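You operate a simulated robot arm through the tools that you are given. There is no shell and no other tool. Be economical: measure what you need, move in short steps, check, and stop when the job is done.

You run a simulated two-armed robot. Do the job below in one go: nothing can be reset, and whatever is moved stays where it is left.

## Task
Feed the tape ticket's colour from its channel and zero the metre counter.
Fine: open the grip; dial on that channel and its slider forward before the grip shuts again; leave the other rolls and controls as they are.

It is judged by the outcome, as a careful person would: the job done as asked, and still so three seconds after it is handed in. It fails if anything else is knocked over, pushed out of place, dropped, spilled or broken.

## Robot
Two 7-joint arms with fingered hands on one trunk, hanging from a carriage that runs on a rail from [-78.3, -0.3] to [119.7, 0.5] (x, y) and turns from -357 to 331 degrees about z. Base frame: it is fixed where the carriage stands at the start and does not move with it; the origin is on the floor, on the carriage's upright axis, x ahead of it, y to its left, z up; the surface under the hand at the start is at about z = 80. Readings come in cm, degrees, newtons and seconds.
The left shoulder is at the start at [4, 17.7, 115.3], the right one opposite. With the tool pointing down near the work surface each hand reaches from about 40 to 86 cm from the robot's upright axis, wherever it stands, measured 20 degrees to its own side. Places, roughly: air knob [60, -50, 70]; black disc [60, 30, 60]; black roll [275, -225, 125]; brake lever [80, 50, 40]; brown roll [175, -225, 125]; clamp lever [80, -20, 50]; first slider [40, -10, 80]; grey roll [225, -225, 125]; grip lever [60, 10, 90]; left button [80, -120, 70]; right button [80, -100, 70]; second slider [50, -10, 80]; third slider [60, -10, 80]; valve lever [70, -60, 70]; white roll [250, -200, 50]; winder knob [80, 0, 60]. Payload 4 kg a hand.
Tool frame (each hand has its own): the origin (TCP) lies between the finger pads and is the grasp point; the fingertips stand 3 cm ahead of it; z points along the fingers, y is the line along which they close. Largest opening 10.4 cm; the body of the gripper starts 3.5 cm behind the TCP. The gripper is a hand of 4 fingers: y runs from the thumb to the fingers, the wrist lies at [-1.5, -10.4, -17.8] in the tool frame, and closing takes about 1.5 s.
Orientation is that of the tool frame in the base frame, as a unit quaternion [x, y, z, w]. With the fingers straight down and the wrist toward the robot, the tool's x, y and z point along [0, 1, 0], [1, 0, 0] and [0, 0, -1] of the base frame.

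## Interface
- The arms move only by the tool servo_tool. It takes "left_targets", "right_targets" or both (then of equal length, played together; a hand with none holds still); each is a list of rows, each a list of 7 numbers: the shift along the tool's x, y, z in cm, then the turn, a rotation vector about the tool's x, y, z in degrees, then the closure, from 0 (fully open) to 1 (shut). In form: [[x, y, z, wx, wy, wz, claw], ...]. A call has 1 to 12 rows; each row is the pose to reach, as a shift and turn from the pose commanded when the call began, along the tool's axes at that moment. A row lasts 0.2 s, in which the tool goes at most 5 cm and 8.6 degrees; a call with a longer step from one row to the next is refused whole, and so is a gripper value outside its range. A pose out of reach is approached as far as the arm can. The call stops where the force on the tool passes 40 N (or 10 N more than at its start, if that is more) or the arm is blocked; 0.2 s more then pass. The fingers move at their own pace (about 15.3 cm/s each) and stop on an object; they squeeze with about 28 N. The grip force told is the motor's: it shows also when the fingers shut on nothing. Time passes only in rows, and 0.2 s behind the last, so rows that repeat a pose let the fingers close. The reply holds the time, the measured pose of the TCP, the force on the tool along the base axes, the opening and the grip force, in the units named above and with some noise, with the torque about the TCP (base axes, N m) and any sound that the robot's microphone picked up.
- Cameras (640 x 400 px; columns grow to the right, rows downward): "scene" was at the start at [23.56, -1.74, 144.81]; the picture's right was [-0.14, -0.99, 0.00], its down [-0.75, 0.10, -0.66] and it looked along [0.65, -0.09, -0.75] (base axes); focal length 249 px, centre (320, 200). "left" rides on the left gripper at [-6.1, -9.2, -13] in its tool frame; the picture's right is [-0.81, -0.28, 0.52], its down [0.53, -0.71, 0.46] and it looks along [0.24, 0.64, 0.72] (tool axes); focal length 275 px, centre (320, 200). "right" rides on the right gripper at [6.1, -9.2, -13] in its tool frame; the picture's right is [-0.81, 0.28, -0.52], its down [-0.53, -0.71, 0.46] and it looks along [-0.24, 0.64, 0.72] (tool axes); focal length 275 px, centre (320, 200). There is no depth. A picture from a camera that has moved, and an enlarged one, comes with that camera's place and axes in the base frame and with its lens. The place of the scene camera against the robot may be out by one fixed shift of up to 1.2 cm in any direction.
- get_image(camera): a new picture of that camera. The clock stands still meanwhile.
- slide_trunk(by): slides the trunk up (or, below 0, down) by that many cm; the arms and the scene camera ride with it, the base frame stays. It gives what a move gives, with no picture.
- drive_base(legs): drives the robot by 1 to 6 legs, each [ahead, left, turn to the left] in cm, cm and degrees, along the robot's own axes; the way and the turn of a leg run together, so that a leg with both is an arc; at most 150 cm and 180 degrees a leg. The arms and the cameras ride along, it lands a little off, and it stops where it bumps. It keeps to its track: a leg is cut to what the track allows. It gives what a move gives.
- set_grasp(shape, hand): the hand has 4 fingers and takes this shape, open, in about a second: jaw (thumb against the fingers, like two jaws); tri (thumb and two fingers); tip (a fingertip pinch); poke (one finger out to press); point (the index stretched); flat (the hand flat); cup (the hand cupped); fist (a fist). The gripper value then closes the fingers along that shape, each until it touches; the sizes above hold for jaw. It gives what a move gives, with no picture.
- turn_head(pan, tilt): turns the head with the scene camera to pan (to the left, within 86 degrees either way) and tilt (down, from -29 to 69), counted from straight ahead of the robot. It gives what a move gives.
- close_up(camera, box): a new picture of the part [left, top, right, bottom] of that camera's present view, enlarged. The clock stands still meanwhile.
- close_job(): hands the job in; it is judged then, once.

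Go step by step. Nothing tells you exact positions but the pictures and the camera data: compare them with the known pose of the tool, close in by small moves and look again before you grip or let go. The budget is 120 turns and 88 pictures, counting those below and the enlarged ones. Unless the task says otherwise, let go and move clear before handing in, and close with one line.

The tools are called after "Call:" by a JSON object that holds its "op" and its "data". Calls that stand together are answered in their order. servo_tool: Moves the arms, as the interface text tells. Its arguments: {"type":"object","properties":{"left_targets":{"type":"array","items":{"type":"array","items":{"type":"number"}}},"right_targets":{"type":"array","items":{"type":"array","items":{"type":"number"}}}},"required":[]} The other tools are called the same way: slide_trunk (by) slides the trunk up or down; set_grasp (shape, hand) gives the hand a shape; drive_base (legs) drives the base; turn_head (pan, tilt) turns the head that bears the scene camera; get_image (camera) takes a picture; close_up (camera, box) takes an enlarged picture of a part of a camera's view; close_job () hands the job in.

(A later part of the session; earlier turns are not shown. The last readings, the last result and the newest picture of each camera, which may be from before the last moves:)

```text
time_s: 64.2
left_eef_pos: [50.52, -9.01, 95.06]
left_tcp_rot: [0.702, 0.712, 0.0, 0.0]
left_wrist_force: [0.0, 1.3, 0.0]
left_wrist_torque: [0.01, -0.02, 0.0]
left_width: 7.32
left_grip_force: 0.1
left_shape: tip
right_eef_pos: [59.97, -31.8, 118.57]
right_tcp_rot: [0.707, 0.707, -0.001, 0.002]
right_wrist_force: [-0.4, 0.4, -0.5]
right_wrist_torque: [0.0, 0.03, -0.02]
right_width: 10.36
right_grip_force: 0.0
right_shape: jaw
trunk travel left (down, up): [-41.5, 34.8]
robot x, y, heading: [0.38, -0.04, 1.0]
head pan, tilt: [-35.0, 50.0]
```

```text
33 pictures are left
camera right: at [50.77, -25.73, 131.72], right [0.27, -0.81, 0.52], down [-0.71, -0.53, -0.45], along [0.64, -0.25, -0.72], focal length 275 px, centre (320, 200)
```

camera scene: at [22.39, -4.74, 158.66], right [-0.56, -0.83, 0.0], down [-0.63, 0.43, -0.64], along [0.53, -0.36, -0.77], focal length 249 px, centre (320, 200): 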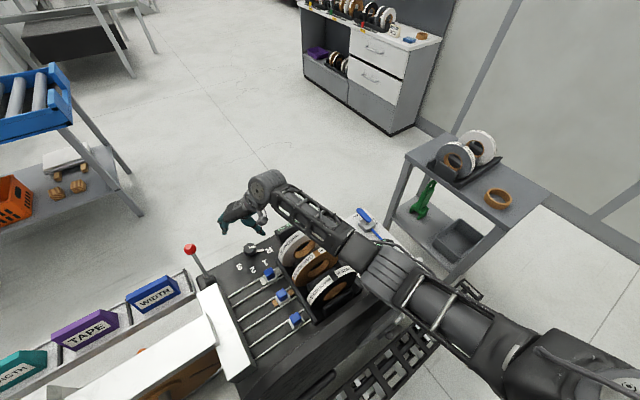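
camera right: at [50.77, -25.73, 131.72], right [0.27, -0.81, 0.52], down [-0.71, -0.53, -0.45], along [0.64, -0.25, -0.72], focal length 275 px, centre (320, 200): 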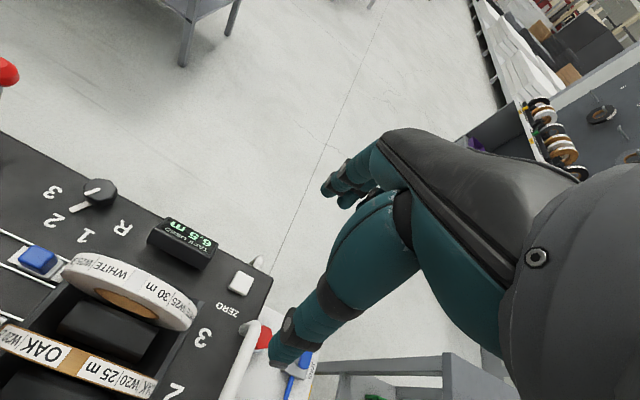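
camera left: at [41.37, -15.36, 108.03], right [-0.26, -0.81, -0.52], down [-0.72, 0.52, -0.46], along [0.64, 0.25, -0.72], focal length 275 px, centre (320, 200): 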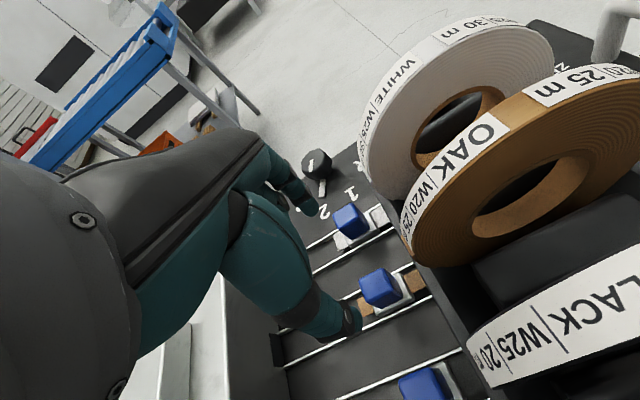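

Call:
{"op": "servo_tool", "data": {"left_targets": [[-0.3, -0.3, 3, 0, 0, 0, 0.3], [-0.3, -0.3, 6, 0, 0, 0, 0.3], [-0.3, -0.3, 8.5, 0, 0, 0, 0.3], [-0.3, -0.3, 10.3, 0, 0, 0, 0.3]]}}

Call:
{"op": "get_image", "data": {"camera": "left"}}

```text
time_s: 65.5
left_eef_pos: [51.94, -8.49, 87.21]
left_tcp_rot: [0.703, 0.711, 0.021, 0.024]
left_wrist_force: [0.3, 0.2, 1.0]
left_wrist_torque: [-0.02, -0.02, -0.01]
left_width: 7.25
left_grip_force: 0.1
left_shape: tip
right_eef_pos: [59.81, -31.96, 118.75]
right_tcp_rot: [0.708, 0.706, 0.0, 0.0]
right_wrist_force: [0.3, 0.1, 0.4]
right_wrist_torque: [0.02, -0.03, 0.03]
right_width: 10.41
right_grip_force: 0.1
right_shape: jaw
trunk travel left (down, up): [-41.5, 34.8]
robot x, y, heading: [-0.05, 0.29, 1.0]
head pan, tilt: [-35.0, 50.0]
stopped in row 4 (left hand): the arm was blocked; the commanded pose is now the measured one
```

```text
32 pictures are left
camera left: at [42.01, -14.86, 99.53], right [-0.23, -0.82, -0.53], down [-0.69, 0.52, -0.5], along [0.69, 0.25, -0.68], focal length 275 px, centre (320, 200)
```

left: 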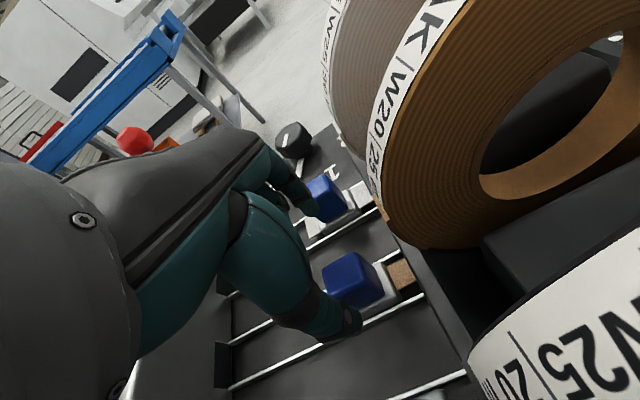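

The left arm is blocked at z≈87; I look at where it touches.

Call:
{"op": "turn_head", "data": {"pan": 10, "tilt": 62}}

Call:
{"op": "get_image", "data": {"camera": "scene"}}

```text
time_s: 66.6
left_eef_pos: [51.88, -8.44, 87.02]
left_tcp_rot: [0.7, 0.713, 0.021, 0.024]
left_wrist_force: [-0.8, 0.5, 1.0]
left_wrist_torque: [0.0, -0.01, -0.02]
left_width: 7.22
left_grip_force: 0.1
left_shape: tip
right_eef_pos: [59.78, -32.0, 118.73]
right_tcp_rot: [0.708, 0.707, -0.002, 0.002]
right_wrist_force: [-0.3, -1.6, -0.4]
right_wrist_torque: [-0.03, -0.01, 0.0]
right_width: 10.39
right_grip_force: 0.0
right_shape: jaw
trunk travel left (down, up): [-41.5, 34.8]
robot x, y, heading: [-0.05, -0.31, 1.0]
head pan, tilt: [10.0, 62.0]
```

```text
31 pictures are left
camera scene: at [22.2, 0.7, 157.18], right [0.19, -0.98, 0.0], down [-0.87, -0.17, -0.47], along [0.46, 0.09, -0.88], focal length 249 px, centre (320, 200)
```

scene: 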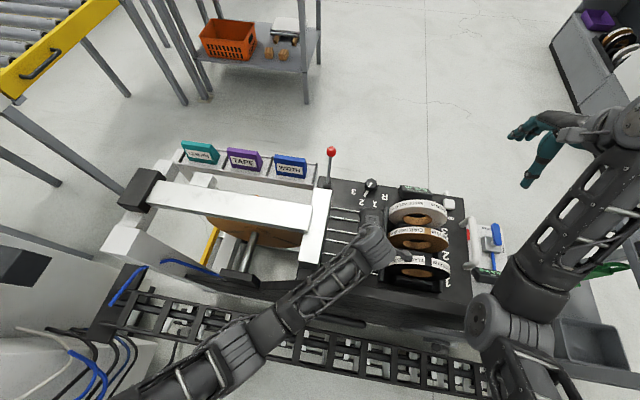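

The left elbow hangs too low against the machine's front. I lift the hand, raise the trunk, and retry from higher.

Call:
{"op": "servo_tool", "data": {"left_targets": [[0, 0, -3, 1, 0, 0, 0.3], [0, 0, -6, 3.7, 0.3, 0, 0.3], [0, -1, -9, 3.7, 0.3, 0, 0.3]]}}

Call:
{"op": "slide_trunk", "data": {"by": 15}}

Call:
{"op": "get_image", "data": {"camera": "scene"}}

```text
time_s: 67.6
left_eef_pos: [51.21, -2.2, 91.02]
left_tcp_rot: [0.686, 0.725, 0.04, -0.056]
left_wrist_force: [-0.4, -0.1, 0.7]
left_wrist_torque: [-0.01, -0.02, 0.02]
left_width: 7.27
left_grip_force: 0.1
left_shape: tip
right_eef_pos: [59.86, -31.9, 118.66]
right_tcp_rot: [0.707, 0.707, -0.001, 0.001]
right_wrist_force: [-0.5, 0.5, -0.5]
right_wrist_torque: [0.0, -0.03, -0.01]
right_width: 10.4
right_grip_force: 0.0
right_shape: jaw
trunk travel left (down, up): [-41.5, 34.8]
robot x, y, heading: [0.15, 0.06, 0.7]
head pan, tilt: [10.0, 62.0]
stopped in row 3 (left hand): the arm was blocked; the commanded pose is now the measured one
```

```text
time_s: 69.3
left_eef_pos: [51.02, -2.34, 106.18]
left_tcp_rot: [0.686, 0.725, 0.039, -0.055]
left_wrist_force: [-0.5, -0.5, 0.2]
left_wrist_torque: [0.02, -0.04, 0.04]
left_width: 7.29
left_grip_force: 0.0
left_shape: tip
right_eef_pos: [59.97, -31.91, 133.59]
right_tcp_rot: [0.707, 0.707, -0.002, 0.001]
right_wrist_force: [0.6, -0.2, -0.6]
right_wrist_torque: [-0.01, -0.01, -0.01]
right_width: 10.37
right_grip_force: 0.1
right_shape: jaw
trunk travel left (down, up): [-56.5, 19.8]
robot x, y, heading: [0.18, -0.2, 0.7]
head pan, tilt: [10.0, 62.0]
```

```text
30 pictures are left
camera scene: at [22.28, 0.79, 172.17], right [0.19, -0.98, 0.0], down [-0.87, -0.17, -0.47], along [0.46, 0.09, -0.88], focal length 249 px, centre (320, 200)
```

scene: 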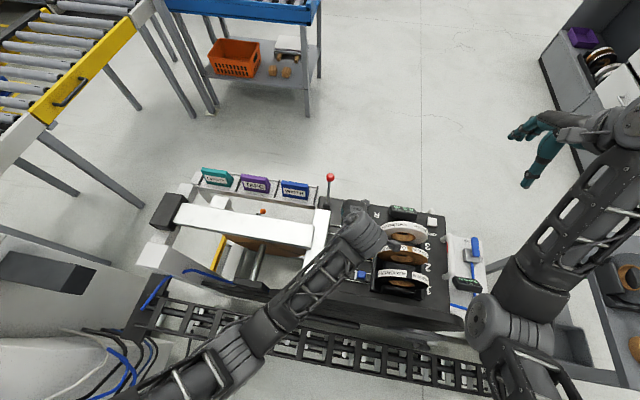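

I straighten the left hand's tilt, lift a bit, and check the sliders.

Call:
{"op": "servo_tool", "data": {"left_targets": [[0, 0, -2, -1, -4, 2, 0.3], [0, 0, -4, -1.1, -7.6, 3, 0.3]]}}

Call:
{"op": "get_image", "data": {"camera": "left"}}

```text
time_s: 69.9
left_eef_pos: [51.26, -1.73, 109.66]
left_tcp_rot: [0.704, 0.71, 0.007, -0.009]
left_wrist_force: [0.9, -0.9, -0.9]
left_wrist_torque: [0.03, 0.01, 0.02]
left_width: 7.28
left_grip_force: 0.0
left_shape: tip
right_eef_pos: [59.88, -31.71, 133.64]
right_tcp_rot: [0.708, 0.706, -0.001, 0.001]
right_wrist_force: [0.1, -0.2, -0.6]
right_wrist_torque: [-0.03, -0.01, 0.01]
right_width: 10.38
right_grip_force: 0.0
right_shape: jaw
trunk travel left (down, up): [-56.5, 19.8]
robot x, y, heading: [-0.22, 0.24, 1.0]
head pan, tilt: [10.0, 62.0]
```

```text
29 pictures are left
camera left: at [42.33, -8.38, 122.51], right [-0.27, -0.8, -0.54], down [-0.72, 0.54, -0.44], along [0.64, 0.27, -0.72], focal length 275 px, centre (320, 200)
```

left: 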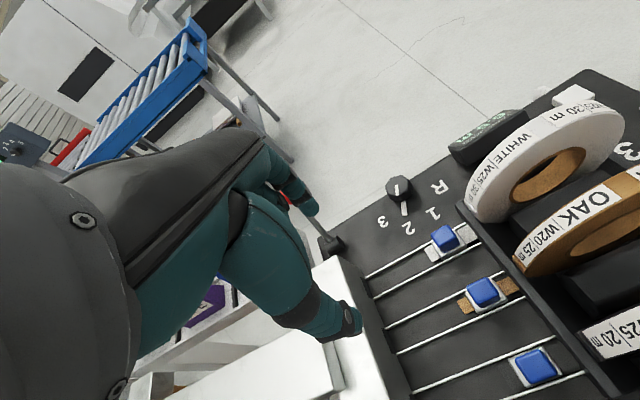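

Call:
{"op": "servo_tool", "data": {"left_targets": [[-3, -0.4, 2, 0, -1.3, 0, 0.3], [-6, -0.8, 5, 0, -1.3, 0, 0.3], [-8.1, -1.1, 8, 0, -1.3, 0, 0.3], [-8.1, -1.1, 12, 0, -1.3, 0, 0.3], [-8.1, -1.1, 16, 0, -1.3, 0, 0.3], [-8.2, -1.1, 18.5, 0, -1.3, 0, 0.3]]}}

Call:
{"op": "get_image", "data": {"camera": "left"}}

Call:
{"op": "get_image", "data": {"camera": "scene"}}

```text
time_s: 70.7
left_eef_pos: [51.61, -2.11, 98.54]
left_tcp_rot: [0.692, 0.719, 0.049, -0.044]
left_wrist_force: [-0.5, 0.6, -0.4]
left_wrist_torque: [0.0, 0.0, -0.01]
left_width: 7.27
left_grip_force: 0.1
left_shape: tip
right_eef_pos: [59.9, -31.86, 133.72]
right_tcp_rot: [0.707, 0.707, -0.001, 0.001]
right_wrist_force: [-1.0, -0.7, -0.4]
right_wrist_torque: [-0.02, 0.04, -0.01]
right_width: 10.39
right_grip_force: 0.1
right_shape: jaw
trunk travel left (down, up): [-56.5, 19.8]
robot x, y, heading: [0.36, 0.14, 0.9]
head pan, tilt: [10.0, 62.0]
stopped in row 3 (left hand): the arm was blocked; the commanded pose is now the measured one
```

```text
28 pictures are left
camera left: at [42.64, -10.19, 110.57], right [-0.24, -0.75, -0.62], down [-0.73, 0.56, -0.39], along [0.64, 0.36, -0.68], focal length 275 px, centre (320, 200)
```

left: 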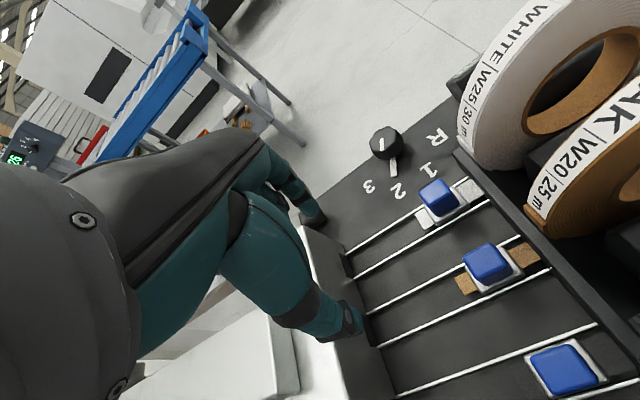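

```text
27 pictures are left
camera scene: at [22.28, 0.8, 172.18], right [0.19, -0.98, 0.0], down [-0.87, -0.17, -0.47], along [0.46, 0.09, -0.88], focal length 249 px, centre (320, 200)
```

scene: 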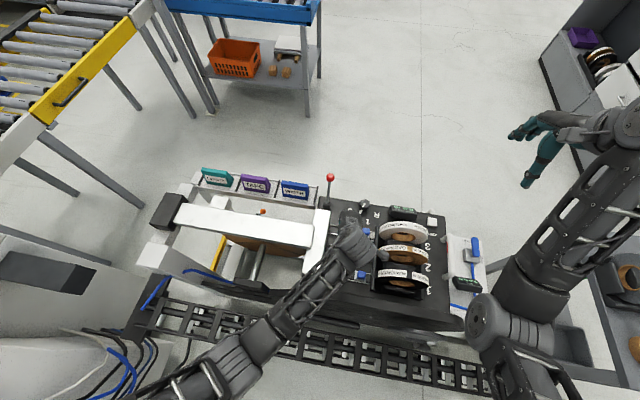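

The left arm can't reach across with its elbow in this posture, so I'll use the right hand for the slider. First I take the left hand up and out to the left.

Call:
{"op": "servo_tool", "data": {"left_targets": [[1, 0, -3, 0, -2, 0, 0.3], [4, 0.5, -6, 0, -4, 0, 0.3], [8, 1, -8, 0, -7, 0, 0.3], [12, 2, -10, 0, -7.5, 0, 0.3], [16, 3, -12, 0, -7.5, 0, 0.3], [20, 4, -12, 0, -7.5, 0, 0.3], [24, 5, -12, 0, -7.5, 0, 0.3]]}}

Call:
{"op": "set_grasp", "data": {"hand": "right", "shape": "tip"}}

Call:
{"op": "slide_trunk", "data": {"by": 4}}

```text
time_s: 72.3
left_eef_pos: [55.66, 20.31, 113.62]
left_tcp_rot: [0.694, 0.72, 0.002, 0.004]
left_wrist_force: [-0.1, 0.2, 0.5]
left_wrist_torque: [-0.02, 0.01, 0.0]
left_width: 7.29
left_grip_force: 0.1
left_shape: tip
right_eef_pos: [59.92, -31.84, 133.69]
right_tcp_rot: [0.707, 0.707, -0.002, 0.001]
right_wrist_force: [0.6, -0.5, 0.8]
right_wrist_torque: [0.0, 0.0, 0.05]
right_width: 10.41
right_grip_force: 0.0
right_shape: jaw
trunk travel left (down, up): [-56.5, 19.8]
robot x, y, heading: [-0.02, -0.41, 0.8]
head pan, tilt: [10.0, 62.0]
```

```text
time_s: 73.2
left_eef_pos: [55.58, 20.13, 113.57]
left_tcp_rot: [0.695, 0.719, 0.002, 0.005]
left_wrist_force: [-0.4, -0.1, -0.7]
left_wrist_torque: [0.0, -0.03, 0.01]
left_width: 7.27
left_grip_force: 0.0
left_shape: tip
right_eef_pos: [59.86, -31.96, 133.6]
right_tcp_rot: [0.707, 0.707, 0.0, 0.002]
right_wrist_force: [0.3, 0.7, -0.5]
right_wrist_torque: [0.05, -0.01, -0.01]
right_width: 10.36
right_grip_force: 0.1
right_shape: tip
trunk travel left (down, up): [-56.5, 19.8]
robot x, y, heading: [0.26, -0.15, 1.1]
head pan, tilt: [10.0, 62.0]
```

```text
time_s: 74.0
left_eef_pos: [55.68, 20.24, 117.67]
left_tcp_rot: [0.694, 0.72, 0.002, 0.005]
left_wrist_force: [-0.6, -0.1, -0.6]
left_wrist_torque: [0.02, -0.01, -0.01]
left_width: 7.28
left_grip_force: 0.0
left_shape: tip
right_eef_pos: [59.8, -31.89, 137.68]
right_tcp_rot: [0.707, 0.707, -0.001, 0.002]
right_wrist_force: [-0.1, -1.0, 0.0]
right_wrist_torque: [0.0, 0.0, 0.02]
right_width: 10.37
right_grip_force: 0.1
right_shape: tip
trunk travel left (down, up): [-60.5, 15.8]
robot x, y, heading: [0.56, 0.39, 0.8]
head pan, tilt: [10.0, 62.0]
```

Now the right hand goes over slider 2, staying high, then down to z≈100.

Call:
{"op": "servo_tool", "data": {"right_targets": [[3, -1, 2, 0, 0, 0, 0], [6, -2, 4, 0, 0, 0, 0], [9, -3, 7, 0, 0, 0, 0], [12, -5, 11, 0, 0, 0, 0], [15, -6, 15, 0, 0, 0, 0], [18, -7, 19, 0, 0, 0, 0], [21, -9, 23, 0, 0, 0, 0.1], [22.6, -9.7, 27, 0, 0, 0, 0.2], [22.6, -9.7, 31, 0, 0, 0, 0.3], [22.6, -9.7, 34, 0, 0, 0, 0.3], [22.6, -9.7, 37, 0, 0, 0, 0.3]]}}

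Call:
{"op": "get_image", "data": {"camera": "right"}}

Call:
{"op": "get_image", "data": {"camera": "scene"}}

```text
refused: row 4 steps farther than a row can; nothing moved
```

```text
26 pictures are left
camera right: at [50.68, -25.73, 150.72], right [0.27, -0.81, 0.52], down [-0.71, -0.53, -0.45], along [0.64, -0.25, -0.72], focal length 275 px, centre (320, 200)
```

right: 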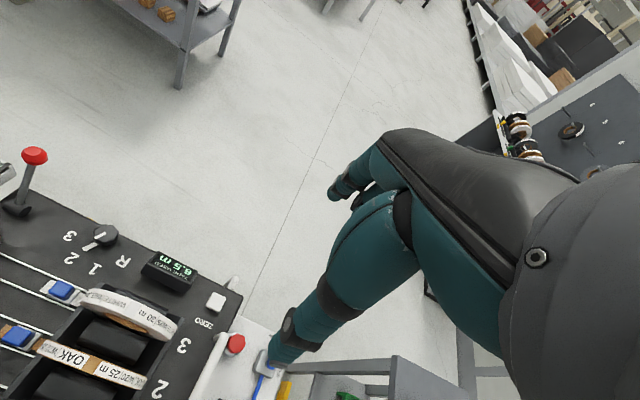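

```text
25 pictures are left
camera scene: at [22.27, 0.79, 176.17], right [0.19, -0.98, 0.0], down [-0.87, -0.17, -0.47], along [0.46, 0.09, -0.88], focal length 249 px, centre (320, 200)
```

scene: 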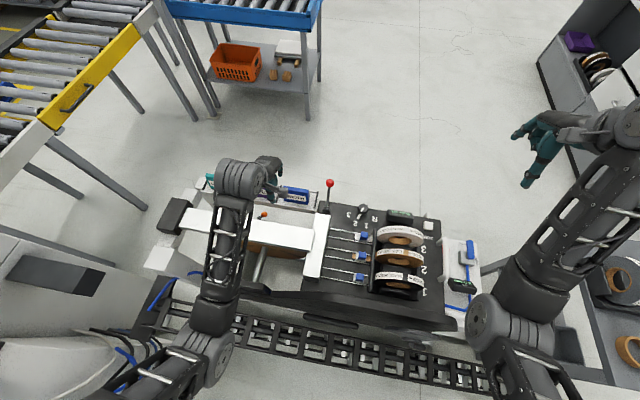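

Call:
{"op": "servo_tool", "data": {"right_targets": [[2, -1, 2, 0, 0, 0, 0], [5, -2, 4, 0, 0, 0, 0], [8, -3, 7, 0, 0, 0, 0], [11, -4, 10, 0, 0, 0, 0], [14, -5, 13, 0, 0, 0, 0], [17, -6, 16, 0, 0, 0, 0], [20, -8, 19, 0, 0, 0, 0.1], [22, -9, 22, 0, 0, 0, 0.2], [22.6, -9.7, 26, 0, 0, 0, 0.3], [22.6, -9.7, 30, 0, 0, 0, 0.3], [22.6, -9.7, 34, 0, 0, 0, 0.3], [22.6, -9.7, 37, 0, 0, 0, 0.3]]}}

```text
time_s: 76.7
left_eef_pos: [55.66, 20.25, 117.61]
left_tcp_rot: [0.694, 0.72, 0.003, 0.005]
left_wrist_force: [0.3, -0.3, -0.1]
left_wrist_torque: [-0.03, -0.03, -0.01]
left_width: 7.27
left_grip_force: 0.0
left_shape: tip
right_eef_pos: [50.13, -9.49, 100.43]
right_tcp_rot: [0.707, 0.707, -0.001, 0.001]
right_wrist_force: [-0.8, -0.2, -0.1]
right_wrist_torque: [-0.03, 0.02, 0.0]
right_width: 7.3
right_grip_force: 0.0
right_shape: tip
trunk travel left (down, up): [-60.5, 15.8]
robot x, y, heading: [0.01, -0.35, 0.6]
head pan, tilt: [10.0, 62.0]
```

Call:
{"op": "get_image", "data": {"camera": "right"}}

Call:
{"op": "get_image", "data": {"camera": "scene"}}

```text
24 pictures are left
camera right: at [40.98, -3.32, 113.54], right [0.27, -0.81, 0.52], down [-0.71, -0.53, -0.45], along [0.65, -0.25, -0.72], focal length 275 px, centre (320, 200)
```

right: 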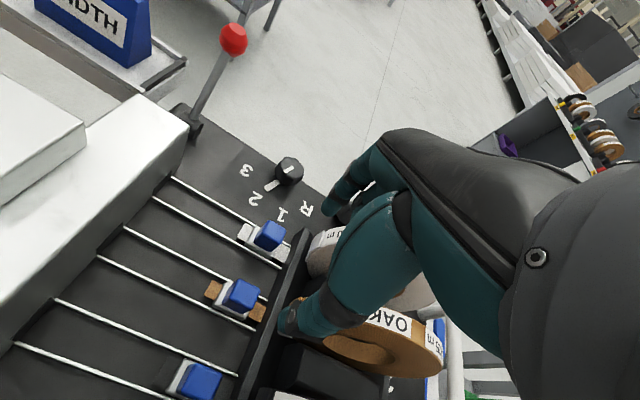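

```text
23 pictures are left
camera scene: at [22.28, 0.79, 176.18], right [0.19, -0.98, 0.0], down [-0.87, -0.17, -0.47], along [0.46, 0.09, -0.88], focal length 249 px, centre (320, 200)
```

scene: 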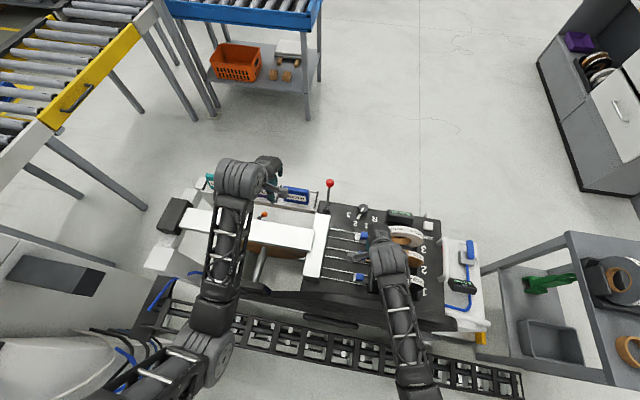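

Aligned over slider 2. I descend around it.

Call:
{"op": "servo_tool", "data": {"right_targets": [[0.3, 0.2, 3, 0, 0, 0, 0.3], [0.3, 0.2, 6, 0, 0, 0, 0.3], [0.3, 0.2, 9, 0, 0, 0, 0.3], [0.3, 0.2, 11, 0, 0, 0, 0.3], [0.3, 0.2, 13, 0, 0, 0, 0.3]]}}

Call:
{"op": "get_image", "data": {"camera": "right"}}

```text
time_s: 77.8
left_eef_pos: [55.57, 20.32, 117.69]
left_tcp_rot: [0.695, 0.719, 0.003, 0.004]
left_wrist_force: [-0.6, 0.4, 0.7]
left_wrist_torque: [-0.01, -0.03, 0.0]
left_width: 7.28
left_grip_force: 0.1
left_shape: tip
right_eef_pos: [50.45, -9.1, 87.63]
right_tcp_rot: [0.707, 0.707, -0.001, 0.001]
right_wrist_force: [-0.7, 0.7, 0.4]
right_wrist_torque: [-0.01, 0.0, 0.0]
right_width: 7.31
right_grip_force: 0.0
right_shape: tip
trunk travel left (down, up): [-60.5, 15.8]
robot x, y, heading: [0.2, 0.05, 0.9]
head pan, tilt: [10.0, 62.0]
```

```text
22 pictures are left
camera right: at [41.24, -2.96, 100.64], right [0.27, -0.81, 0.52], down [-0.71, -0.53, -0.45], along [0.64, -0.25, -0.72], focal length 275 px, centre (320, 200)
```

right: 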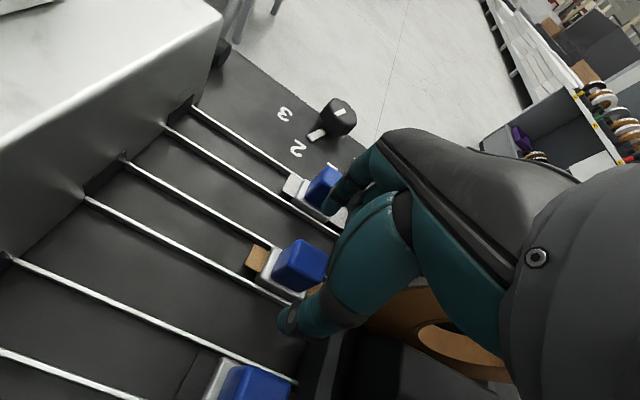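

Call:
{"op": "servo_tool", "data": {"right_targets": [[-0.2, 0.1, 1.2, 0, 0, 0, 0.45], [-0.3, 0.2, 2.4, 0, 0, 0, 0.45], [-0.3, 0.2, 3.3, 0, 0, 0, 0.45], [-0.3, 0.2, 3.3, 0, 0, 0, 1], [-0.3, 0.2, 3.3, 0, 0, 0, 1], [-0.3, 0.2, 3.3, 0, 0, 0, 1], [-0.3, 0.2, 3.3, 0, 0, 0, 1]]}}

Call:
{"op": "get_image", "data": {"camera": "right"}}

```text
time_s: 79.5
left_eef_pos: [55.55, 20.2, 117.73]
left_tcp_rot: [0.694, 0.72, 0.003, 0.004]
left_wrist_force: [-0.7, -0.3, 0.7]
left_wrist_torque: [0.01, -0.02, 0.03]
left_width: 7.29
left_grip_force: 0.0
left_shape: tip
right_eef_pos: [50.62, -9.39, 84.4]
right_tcp_rot: [0.707, 0.707, -0.001, 0.002]
right_wrist_force: [1.4, -0.7, 9.3]
right_wrist_torque: [-0.11, -0.08, 0.0]
right_width: 1.84
right_grip_force: 28.0
right_shape: tip
trunk travel left (down, up): [-60.5, 15.8]
robot x, y, heading: [0.46, -0.19, 1.1]
head pan, tilt: [10.0, 62.0]
```

```text
21 pictures are left
camera right: at [41.5, -3.28, 97.46], right [0.27, -0.81, 0.52], down [-0.71, -0.53, -0.46], along [0.65, -0.25, -0.72], focal length 275 px, centre (320, 200)
```

right: 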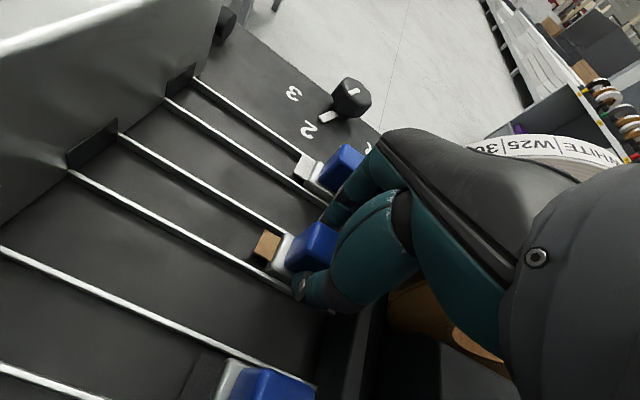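

Gripped the block of slider 2. I slide it forward toward the grip bar in small steps.

Call:
{"op": "servo_tool", "data": {"right_targets": [[0.8, 0, 0, 0, 0, 0, 1], [1.6, 0, 0, 0, 0, 0, 1], [2.4, 0, 0, 0, 0, 0, 1], [3.2, 0, 0, 0, 0, 0, 1], [4, 0, 0, 0, 0, 0, 1], [4.8, 0, 0, 0, 0, 0, 1], [5.6, 0, 0, 0, 0, 0, 1]]}}

Call:
{"op": "get_image", "data": {"camera": "right"}}

```text
time_s: 80.8
left_eef_pos: [55.54, 20.28, 117.69]
left_tcp_rot: [0.694, 0.72, 0.002, 0.005]
left_wrist_force: [0.0, -0.5, -0.5]
left_wrist_torque: [-0.02, 0.01, 0.02]
left_width: 7.28
left_grip_force: 0.0
left_shape: tip
right_eef_pos: [50.89, -6.16, 84.26]
right_tcp_rot: [0.706, 0.708, -0.002, 0.011]
right_wrist_force: [-7.9, -0.4, 25.3]
right_wrist_torque: [-0.06, 0.22, 0.02]
right_width: 1.98
right_grip_force: 28.4
right_shape: tip
trunk travel left (down, up): [-60.5, 15.8]
robot x, y, heading: [-0.13, -0.28, 1.0]
head pan, tilt: [10.0, 62.0]
stopped in row 6 (right hand): the force on the tool passed its limit at 47 N (the readings are from after the stop); the commanded pose is now the measured one
```

```text
20 pictures are left
camera right: at [41.46, 0.21, 97.17], right [0.27, -0.8, 0.54], down [-0.71, -0.54, -0.45], along [0.65, -0.26, -0.71], focal length 275 px, centre (320, 200)
```

right: 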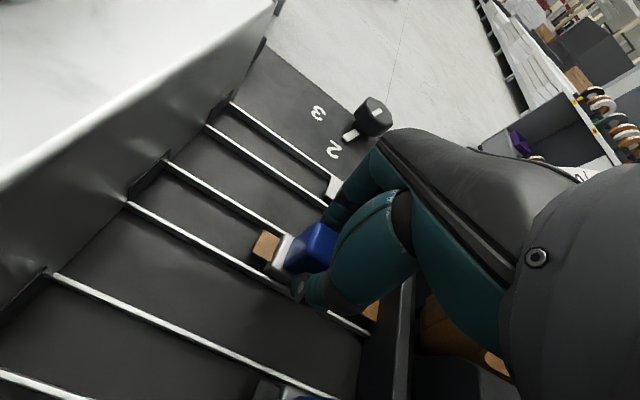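

The slider has moved ~3 cm, but the fingertips press down on the rail. I ease up slightly and continue.

Call:
{"op": "servo_tool", "data": {"right_targets": [[0, 0, -0.5, 0, 0, 0, 1], [0.6, 0, -0.7, 0, 0, 0, 1], [1.2, 0, -0.7, 0, 0, 0, 1], [1.8, 0, -0.7, 0, 0, 0, 1], [2.4, 0, -0.7, 0, 0, 0, 1], [3, 0, -0.7, 0, 0, 0, 1]]}}

```text
time_s: 81.8
left_eef_pos: [55.53, 20.22, 117.69]
left_tcp_rot: [0.694, 0.72, 0.002, 0.005]
left_wrist_force: [-0.9, 0.4, -0.3]
left_wrist_torque: [0.01, 0.0, -0.01]
left_width: 7.26
left_grip_force: 0.0
left_shape: tip
right_eef_pos: [50.86, -7.2, 84.3]
right_tcp_rot: [0.706, 0.708, -0.014, 0.028]
right_wrist_force: [-9.7, 0.2, 25.4]
right_wrist_torque: [-0.01, 0.29, -0.01]
right_width: 2.01
right_grip_force: 28.4
right_shape: tip
trunk travel left (down, up): [-60.5, 15.8]
robot x, y, heading: [0.24, 0.09, 0.9]
head pan, tilt: [10.0, 62.0]
stopped in row 4 (right hand): the force on the tool passed its limit at 45 N (the readings are from after the stop); the commanded pose is now the measured one
```

Call:
{"op": "get_image", "data": {"camera": "right"}}

```text
19 pictures are left
camera right: at [41.39, -0.3, 96.84], right [0.27, -0.78, 0.57], down [-0.7, -0.56, -0.44], along [0.66, -0.28, -0.7], focal length 275 px, centre (320, 200)
```

right: 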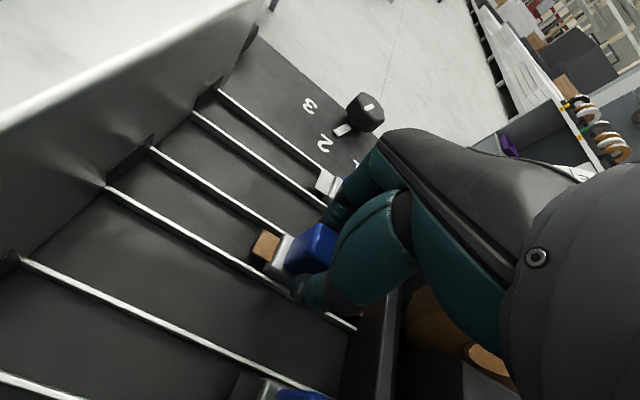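

Call:
{"op": "turn_head", "data": {"pan": -15, "tilt": 65}}

Call:
{"op": "get_image", "data": {"camera": "scene"}}

```text
time_s: 82.7
left_eef_pos: [55.51, 20.11, 117.69]
left_tcp_rot: [0.694, 0.72, 0.002, 0.006]
left_wrist_force: [0.1, 0.2, -1.4]
left_wrist_torque: [0.0, 0.01, 0.02]
left_width: 7.28
left_grip_force: 0.1
left_shape: tip
right_eef_pos: [50.94, -7.15, 84.33]
right_tcp_rot: [0.706, 0.707, -0.014, 0.027]
right_wrist_force: [-10.6, 0.5, 36.7]
right_wrist_torque: [0.0, 0.26, -0.02]
right_width: 2.03
right_grip_force: 28.4
right_shape: tip
trunk travel left (down, up): [-60.5, 15.8]
robot x, y, heading: [-0.18, 0.34, 0.8]
head pan, tilt: [-15.0, 65.0]
```

```text
18 pictures are left
camera scene: at [21.86, -1.91, 175.88], right [-0.24, -0.97, 0.0], down [-0.88, 0.22, -0.42], along [0.41, -0.1, -0.91], focal length 249 px, centre (320, 200)
```

scene: 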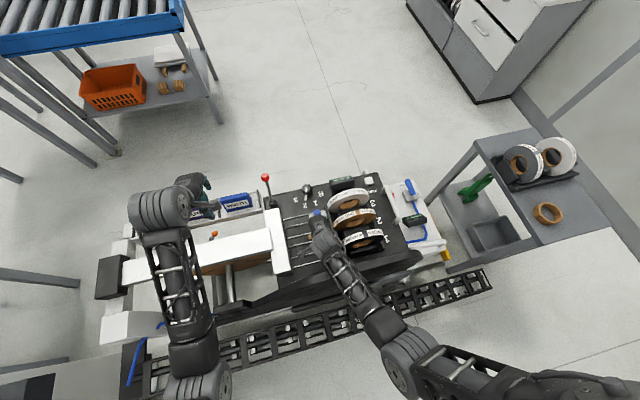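

The pinch is wedging on the carriage. I open, rise, straighten, and look; then I'll push the block from behind with closed fingertips.

Call:
{"op": "servo_tool", "data": {"right_targets": [[0, 0, 0, 0, 0, 0, 0.6], [0, 0, 0, 0, 0, 0, 0.4], [0, 0, -2, 1, 3.3, 0, 0.4], [0, 0, -4, 1, 3.3, 0, 0.4], [-1, 0, -6, 1, 3.3, 0, 0.4], [-2, 0, -7, 1, 3.3, 0, 0.8], [-3, 0, -7, 1, 3.3, 0, 1], [-3, 0, -7, 1, 3.3, 0, 1]]}}

Call:
{"op": "get_image", "data": {"camera": "right"}}

```text
time_s: 84.5
left_eef_pos: [55.51, 20.33, 117.71]
left_tcp_rot: [0.694, 0.72, 0.002, 0.005]
left_wrist_force: [0.9, -1.0, -0.4]
left_wrist_torque: [-0.02, 0.01, -0.01]
left_width: 7.29
left_grip_force: 0.1
left_shape: tip
right_eef_pos: [50.55, -9.55, 91.26]
right_tcp_rot: [0.707, 0.708, -0.001, -0.003]
right_wrist_force: [-0.8, 0.3, -0.9]
right_wrist_torque: [0.0, -0.03, 0.0]
right_width: 0.0
right_grip_force: 27.7
right_shape: tip
trunk travel left (down, up): [-60.5, 15.8]
robot x, y, heading: [-0.1, -0.14, 0.9]
head pan, tilt: [-15.0, 65.0]
```

```text
17 pictures are left
camera right: at [41.37, -3.39, 104.46], right [0.28, -0.81, 0.51], down [-0.71, -0.53, -0.45], along [0.64, -0.24, -0.73], focal length 275 px, centre (320, 200)
```

right: 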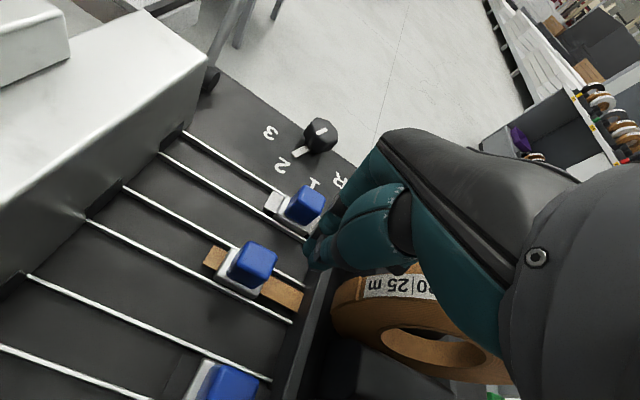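

The block is at y≈-6.9 with room behind it. I lower the closed fingertips behind it and push forward.

Call:
{"op": "servo_tool", "data": {"right_targets": [[-1, 0, 1.5, 0, 0, 0, 1], [-1.1, 0, 3, 0, 0, 0, 1], [-1.1, 0, 4.5, 0, 0, 0, 1], [-1.1, 0, 5.4, 0, 0, 0, 1], [-0.4, 0, 5.4, 0, 0, 0, 1], [0.4, 0, 5.4, 0, 0, 0, 1], [1.2, 0, 5.4, 0, 0, 0, 1], [2, 0, 5.4, 0, 0, 0, 1], [2.8, 0, 5.4, 0, 0, 0, 1], [3.6, 0, 5.4, 0, 0, 0, 1]]}}

Call:
{"op": "get_image", "data": {"camera": "right"}}

```text
time_s: 86.8
left_eef_pos: [55.56, 20.24, 117.74]
left_tcp_rot: [0.694, 0.72, 0.002, 0.005]
left_wrist_force: [0.2, 0.3, 0.0]
left_wrist_torque: [0.0, -0.03, 0.02]
left_width: 7.27
left_grip_force: 0.1
left_shape: tip
right_eef_pos: [49.75, -9.62, 84.48]
right_tcp_rot: [0.707, 0.707, -0.025, 0.013]
right_wrist_force: [0.4, -1.0, 0.6]
right_wrist_torque: [0.0, -0.01, 0.02]
right_width: 0.01
right_grip_force: 28.2
right_shape: tip
trunk travel left (down, up): [-60.5, 15.8]
robot x, y, heading: [0.01, 0.04, 1.0]
head pan, tilt: [-15.0, 65.0]
stopped in row 10 (right hand): the arm was blocked; the commanded pose is now the measured one
```

```text
16 pictures are left
camera right: at [40.85, -2.82, 97.26], right [0.28, -0.78, 0.56], down [-0.72, -0.56, -0.41], along [0.63, -0.28, -0.72], focal length 275 px, centre (320, 200)
```

right: 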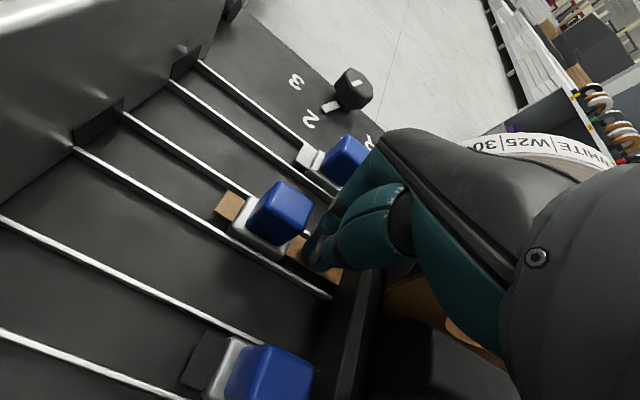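

The block is upstream — the arm's own inward limit when reaching this close. I lift the hand, drive the base back 15 cm and lower the trunk so the reach is natural.

Call:
{"op": "servo_tool", "data": {"right_targets": [[-0.5, 0, -2, -1, 3.1, 0, 1], [-0.5, 0, -6, -1, 3.1, 0, 1], [-0.5, 0, -10, -1, 3.1, 0, 1], [-0.5, 0, -14, -1, 3.1, 0, 1], [-0.5, 0, -18, -1, 3.1, 0, 1], [-0.5, 0, -22, -1, 3.1, 0, 1], [-0.5, 0, -26, -1, 3.1, 0, 1], [-0.5, 0, -29, -1, 3.1, 0, 1]]}}

Call:
{"op": "drive_base", "data": {"legs": [[-15, 0, 0]]}}

Call:
{"op": "slide_trunk", "data": {"by": -15}}

```text
time_s: 88.8
left_eef_pos: [55.67, 20.15, 117.7]
left_tcp_rot: [0.694, 0.72, 0.002, 0.006]
left_wrist_force: [-0.2, 0.2, 0.3]
left_wrist_torque: [0.02, -0.02, -0.02]
left_width: 7.29
left_grip_force: 0.0
left_shape: tip
right_eef_pos: [49.68, -11.74, 111.22]
right_tcp_rot: [0.704, 0.708, -0.041, 0.033]
right_wrist_force: [1.3, 0.2, 0.0]
right_wrist_torque: [-0.04, -0.02, -0.02]
right_width: 0.0
right_grip_force: 27.7
right_shape: tip
trunk travel left (down, up): [-60.5, 15.8]
robot x, y, heading: [0.1, -0.13, 1.0]
head pan, tilt: [-15.0, 65.0]
stopped in row 8 (right hand): the arm was blocked; the commanded pose is now the measured one
```

```text
time_s: 90.2
left_eef_pos: [40.56, 20.21, 117.72]
left_tcp_rot: [0.694, 0.72, 0.003, 0.005]
left_wrist_force: [0.4, -0.2, 0.4]
left_wrist_torque: [-0.02, -0.01, 0.0]
left_width: 7.26
left_grip_force: 0.0
left_shape: tip
right_eef_pos: [34.82, -11.7, 111.25]
right_tcp_rot: [0.704, 0.708, -0.041, 0.031]
right_wrist_force: [0.4, -0.1, -0.2]
right_wrist_torque: [0.03, -0.02, 0.0]
right_width: 0.04
right_grip_force: 27.9
right_shape: tip
trunk travel left (down, up): [-60.5, 15.8]
robot x, y, heading: [-14.79, -0.03, 0.8]
head pan, tilt: [-15.0, 65.0]
```

```text
time_s: 92.0
left_eef_pos: [41.08, 20.15, 103.0]
left_tcp_rot: [0.694, 0.72, 0.004, 0.007]
left_wrist_force: [-0.4, 0.5, -0.4]
left_wrist_torque: [0.0, 0.01, 0.06]
left_width: 7.31
left_grip_force: 0.1
left_shape: tip
right_eef_pos: [35.48, -11.72, 96.76]
right_tcp_rot: [0.704, 0.708, -0.035, 0.036]
right_wrist_force: [11.3, 0.9, 30.9]
right_wrist_torque: [0.09, 0.89, -0.07]
right_width: 0.01
right_grip_force: 28.2
right_shape: tip
trunk travel left (down, up): [-45.5, 30.8]
robot x, y, heading: [-14.73, 0.3, 0.7]
head pan, tilt: [-15.0, 65.0]
```

The right hand is touching something at z≈94; I raise the trunk at once and look.

Call:
{"op": "slide_trunk", "data": {"by": 8}}

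Call:
{"op": "get_image", "data": {"camera": "right"}}

Call:
{"op": "get_image", "data": {"camera": "scene"}}

```text
time_s: 93.1
left_eef_pos: [40.79, 20.17, 110.61]
left_tcp_rot: [0.694, 0.72, 0.003, 0.005]
left_wrist_force: [-0.8, -0.7, -1.1]
left_wrist_torque: [0.04, 0.01, 0.02]
left_width: 7.28
left_grip_force: 0.0
left_shape: tip
right_eef_pos: [34.82, -11.79, 104.15]
right_tcp_rot: [0.704, 0.708, -0.043, 0.03]
right_wrist_force: [-0.7, 0.1, -0.2]
right_wrist_torque: [0.03, -0.01, 0.02]
right_width: 0.0
right_grip_force: 27.6
right_shape: tip
trunk travel left (down, up): [-53.5, 22.8]
robot x, y, heading: [-14.64, 0.13, 0.8]
head pan, tilt: [-15.0, 65.0]
```

```text
15 pictures are left
camera right: at [25.77, -4.42, 116.71], right [0.29, -0.75, 0.59], down [-0.72, -0.58, -0.39], along [0.64, -0.31, -0.71], focal length 275 px, centre (320, 200)
```

right: 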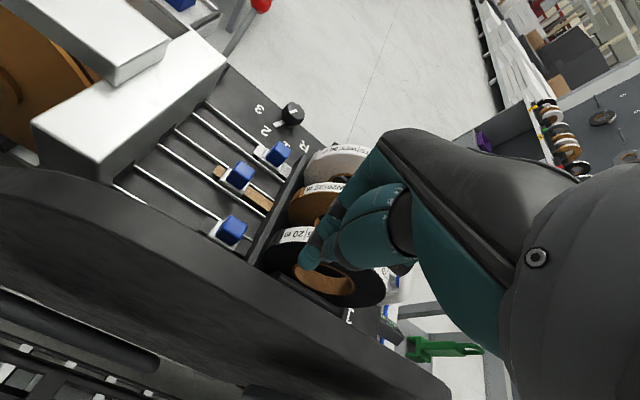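

```text
14 pictures are left
camera scene: at [6.96, -1.98, 168.84], right [-0.24, -0.97, 0.0], down [-0.88, 0.22, -0.42], along [0.41, -0.1, -0.91], focal length 249 px, centre (320, 200)
```

scene: 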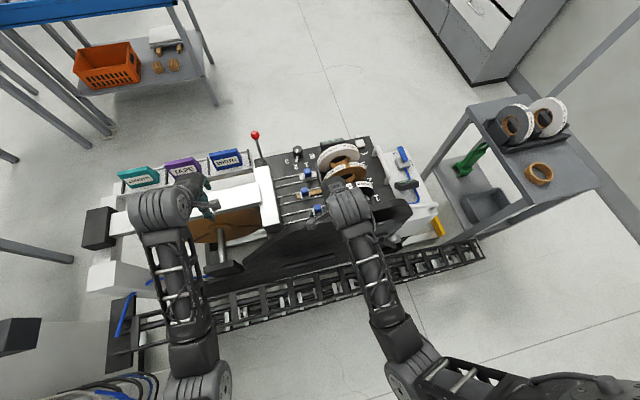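

The fingers only touched the rigid front panel; everything is in place. I straighten the hand and move it to above the spot behind slider 2's block.

Call:
{"op": "servo_tool", "data": {"right_targets": [[0.2, 3, 0, -1, 3, 0, 1], [0.4, 6, 0, -1.1, 5.9, 0, 1], [0.8, 9, 0, -1.1, 5.9, 0, 1], [1.2, 12, 1, -1.1, 5.9, 0, 1], [1.6, 15.6, 2.5, -1.1, 5.9, 0, 1], [1.8, 15.7, 5.6, -1.1, 5.9, 0, 1]]}}

Call:
{"op": "get_image", "data": {"camera": "right"}}

```text
time_s: 94.5
left_eef_pos: [40.61, 20.16, 110.56]
left_tcp_rot: [0.694, 0.72, 0.003, 0.005]
left_wrist_force: [-0.7, -0.1, 0.2]
left_wrist_torque: [-0.05, 0.01, 0.0]
left_width: 7.27
left_grip_force: 0.0
left_shape: tip
right_eef_pos: [50.46, -10.41, 98.38]
right_tcp_rot: [0.706, 0.709, 0.004, 0.001]
right_wrist_force: [0.0, -0.1, -0.5]
right_wrist_torque: [-0.02, -0.02, 0.01]
right_width: 0.0
right_grip_force: 27.9
right_shape: tip
trunk travel left (down, up): [-53.5, 22.8]
robot x, y, heading: [-15.01, -0.18, 0.7]
head pan, tilt: [-15.0, 65.0]
```

```text
13 pictures are left
camera right: at [41.13, -4.41, 111.43], right [0.28, -0.81, 0.52], down [-0.71, -0.54, -0.46], along [0.65, -0.24, -0.72], focal length 275 px, centre (320, 200)
```

right: 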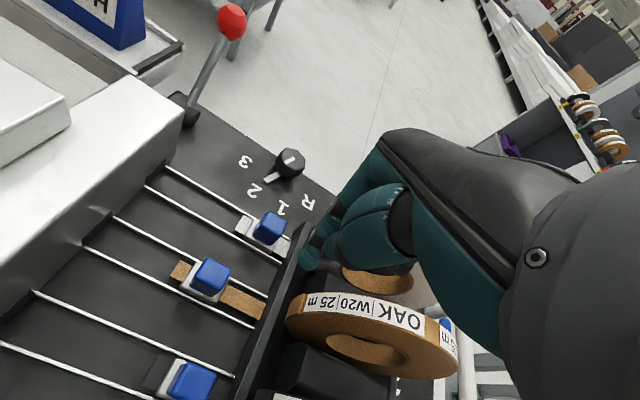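

Block at y≈-6.3. I lower behind it and push forward in short steps.

Call:
{"op": "servo_tool", "data": {"right_targets": [[0, 0, 4, 0, 0, 0, 1], [0, 0, 8, 0, 0, 0, 1], [0, 0, 11, 0, 0, 0, 1], [0, 0, 12.3, 0, 0, 0, 1], [1, 0, 12.3, 0, 0, 0, 1], [2, 0, 12.3, 0, 0, 0, 1], [3, 0, 12.3, 0, 0, 0, 1], [4, 0, 12.3, 0, 0, 0, 1], [5, 0, 12.3, 0, 0, 0, 1]]}}

Call:
{"op": "get_image", "data": {"camera": "right"}}

```text
time_s: 96.5
left_eef_pos: [40.82, 20.16, 110.53]
left_tcp_rot: [0.693, 0.721, 0.002, 0.005]
left_wrist_force: [0.1, -0.9, -0.1]
left_wrist_torque: [-0.03, -0.02, 0.03]
left_width: 7.26
left_grip_force: 0.1
left_shape: tip
right_eef_pos: [50.42, -5.45, 86.06]
right_tcp_rot: [0.705, 0.709, 0.004, 0.002]
right_wrist_force: [-0.6, -1.1, 0.7]
right_wrist_torque: [-0.01, -0.03, 0.0]
right_width: 0.0
right_grip_force: 28.0
right_shape: tip
trunk travel left (down, up): [-53.5, 22.8]
robot x, y, heading: [-14.76, -0.02, 1.0]
head pan, tilt: [-15.0, 65.0]
```

```text
12 pictures are left
camera right: at [41.24, 0.56, 99.11], right [0.28, -0.81, 0.52], down [-0.71, -0.54, -0.46], along [0.65, -0.24, -0.72], focal length 275 px, centre (320, 200)
```

right: 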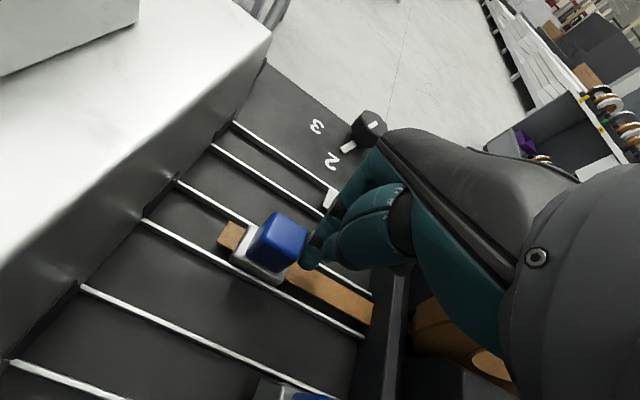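

It slides freely. I keep pushing until it stops.

Call:
{"op": "servo_tool", "data": {"right_targets": [[0.8, 0, 0, 0, 0, 0, 1], [1.6, 0, 0, 0, 0, 0, 1], [2.4, 0, 0, 0, 0, 0, 1], [3.2, 0, 0, 0, 0, 0, 1], [4, 0, 0, 0, 0, 0, 1], [4.8, 0, 0, 0, 0, 0, 1]]}}

Call:
{"op": "get_image", "data": {"camera": "right"}}

```text
time_s: 97.9
left_eef_pos: [40.8, 19.42, 110.59]
left_tcp_rot: [0.695, 0.719, 0.0, 0.007]
left_wrist_force: [-0.4, -0.4, -0.4]
left_wrist_torque: [-0.01, 0.02, 0.0]
left_width: 7.28
left_grip_force: 0.1
left_shape: tip
right_eef_pos: [50.48, -2.17, 86.09]
right_tcp_rot: [0.708, 0.707, -0.003, 0.007]
right_wrist_force: [-4.7, -35.6, 7.0]
right_wrist_torque: [-0.32, 0.07, 0.11]
right_width: 0.0
right_grip_force: 27.8
right_shape: tip
trunk travel left (down, up): [-53.5, 22.8]
robot x, y, heading: [-14.5, 0.15, 0.8]
head pan, tilt: [-15.0, 65.0]
```

```text
11 pictures are left
camera right: at [41.33, 4.03, 98.94], right [0.27, -0.8, 0.53], down [-0.71, -0.54, -0.45], along [0.65, -0.25, -0.72], focal length 275 px, centre (320, 200)
```

right: 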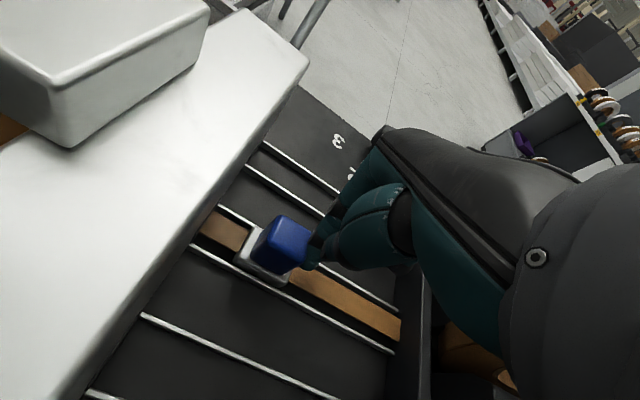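

The slider is at its forward stop and the tape reaches into the grip. I back off, lift, move the right hand over to its own side, and get ready to shut the grip.

Call:
{"op": "servo_tool", "data": {"right_targets": [[-1.5, 0, 0, 0, 0, 0, 1], [-2, 0, -4, 0, 0, 0, 1], [-2, 0, -8.5, 0, 0, 0, 1], [-2, 0, -13, 0, 0, 0, 1], [-2, 0, -17.5, 0, 0, 0, 1], [-4, 0, -22, 0, 0, 0, 1], [-8, 0, -24, 0, 0, 0, 1], [-12.5, 0, -25, 0, 0, 0, 1], [-17, 0, -25, 0, 0, 0, 1], [-21.5, 0, -25, 0, 0, 0, 1], [-26, 0, -25, 0, 0, 0, 1], [-30, 0, -25, 0, 0, 0, 1]]}}

Call:
{"op": "set_grasp", "data": {"hand": "left", "shape": "jaw"}}

Call:
{"op": "drive_base", "data": {"legs": [[15, 0, 0]]}}

```text
time_s: 100.5
left_eef_pos: [40.7, 20.11, 110.7]
left_tcp_rot: [0.694, 0.72, 0.002, 0.005]
left_wrist_force: [0.6, 0.6, 0.5]
left_wrist_torque: [0.04, -0.01, 0.01]
left_width: 7.29
left_grip_force: 0.0
left_shape: tip
right_eef_pos: [50.56, -30.69, 111.11]
right_tcp_rot: [0.706, 0.709, 0.004, 0.003]
right_wrist_force: [0.1, 0.2, 0.4]
right_wrist_torque: [0.0, -0.02, -0.05]
right_width: 0.0
right_grip_force: 28.6
right_shape: tip
trunk travel left (down, up): [-53.5, 22.8]
robot x, y, heading: [-14.86, -0.09, 0.5]
head pan, tilt: [-15.0, 65.0]
```

```text
time_s: 101.4
left_eef_pos: [40.75, 20.22, 110.69]
left_tcp_rot: [0.694, 0.72, 0.003, 0.005]
left_wrist_force: [-0.3, 0.3, -0.5]
left_wrist_torque: [-0.02, -0.01, 0.01]
left_width: 10.37
left_grip_force: 0.0
left_shape: jaw
right_eef_pos: [50.71, -30.6, 111.01]
right_tcp_rot: [0.705, 0.709, 0.002, 0.002]
right_wrist_force: [0.2, -1.1, 0.1]
right_wrist_torque: [0.02, -0.01, -0.03]
right_width: 0.0
right_grip_force: 27.8
right_shape: tip
trunk travel left (down, up): [-53.5, 22.8]
robot x, y, heading: [-14.51, 0.07, 1.0]
head pan, tilt: [-15.0, 65.0]
```

```text
time_s: 102.8
left_eef_pos: [55.68, 20.25, 110.71]
left_tcp_rot: [0.695, 0.719, 0.003, 0.005]
left_wrist_force: [-0.8, 0.6, 0.3]
left_wrist_torque: [-0.01, 0.0, 0.02]
left_width: 10.38
left_grip_force: 0.0
left_shape: jaw
right_eef_pos: [65.48, -30.66, 110.93]
right_tcp_rot: [0.706, 0.708, 0.004, 0.002]
right_wrist_force: [0.2, 0.0, 0.7]
right_wrist_torque: [0.03, 0.01, 0.02]
right_width: 0.01
right_grip_force: 28.1
right_shape: tip
trunk travel left (down, up): [-53.5, 22.8]
robot x, y, heading: [-0.05, 0.08, 0.6]
head pan, tilt: [-15.0, 65.0]
```

Call:
{"op": "drive_base", "data": {"legs": [[6, 0, 0]]}}

Call:
{"op": "servo_tool", "data": {"left_targets": [[-2, 2.5, 0, 0, 0, 2, 0], [-5, 5, 0, 0, 0, 2, 0], [-8, 7.5, 0, 0, 0, 2, 0], [-11, 10, 1, 0, 0, 2, 0], [-13.5, 10.9, 3, 0, 0, 2, 0], [-13.5, 10.9, 4.7, 0, 0, 2, 0]]}}

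Call:
{"op": "get_image", "data": {"camera": "left"}}

```text
time_s: 103.8
left_eef_pos: [61.49, 20.09, 110.7]
left_tcp_rot: [0.695, 0.719, 0.003, 0.004]
left_wrist_force: [0.2, 0.5, 0.7]
left_wrist_torque: [0.01, 0.01, -0.06]
left_width: 10.38
left_grip_force: 0.0
left_shape: jaw
right_eef_pos: [71.42, -30.5, 111.05]
right_tcp_rot: [0.705, 0.709, 0.003, 0.002]
right_wrist_force: [0.3, -0.4, 0.2]
right_wrist_torque: [0.02, 0.05, 0.02]
right_width: 0.0
right_grip_force: 27.9
right_shape: tip
trunk travel left (down, up): [-53.5, 22.8]
robot x, y, heading: [6.07, -0.22, 0.6]
head pan, tilt: [-15.0, 65.0]
```

```text
time_s: 105.2
left_eef_pos: [72.89, 7.2, 106.14]
left_tcp_rot: [0.707, 0.707, 0.002, 0.005]
left_wrist_force: [0.5, -0.5, 0.7]
left_wrist_torque: [-0.02, 0.0, -0.02]
left_width: 10.38
left_grip_force: 0.1
left_shape: jaw
right_eef_pos: [71.34, -30.63, 110.95]
right_tcp_rot: [0.706, 0.708, 0.002, 0.001]
right_wrist_force: [0.1, -0.6, 0.3]
right_wrist_torque: [0.02, -0.02, 0.02]
right_width: 0.0
right_grip_force: 28.1
right_shape: tip
trunk travel left (down, up): [-53.5, 22.8]
robot x, y, heading: [6.13, 0.21, 0.7]
head pan, tilt: [-15.0, 65.0]
```

```text
10 pictures are left
camera left: at [63.58, 0.98, 118.97], right [-0.27, -0.81, -0.52], down [-0.71, 0.53, -0.47], along [0.65, 0.24, -0.72], focal length 275 px, centre (320, 200)
```

left: 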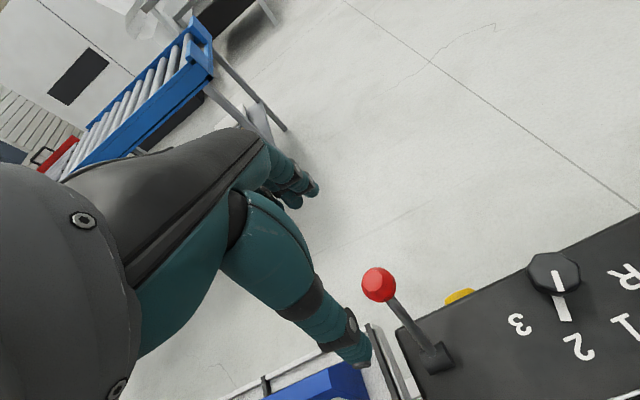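

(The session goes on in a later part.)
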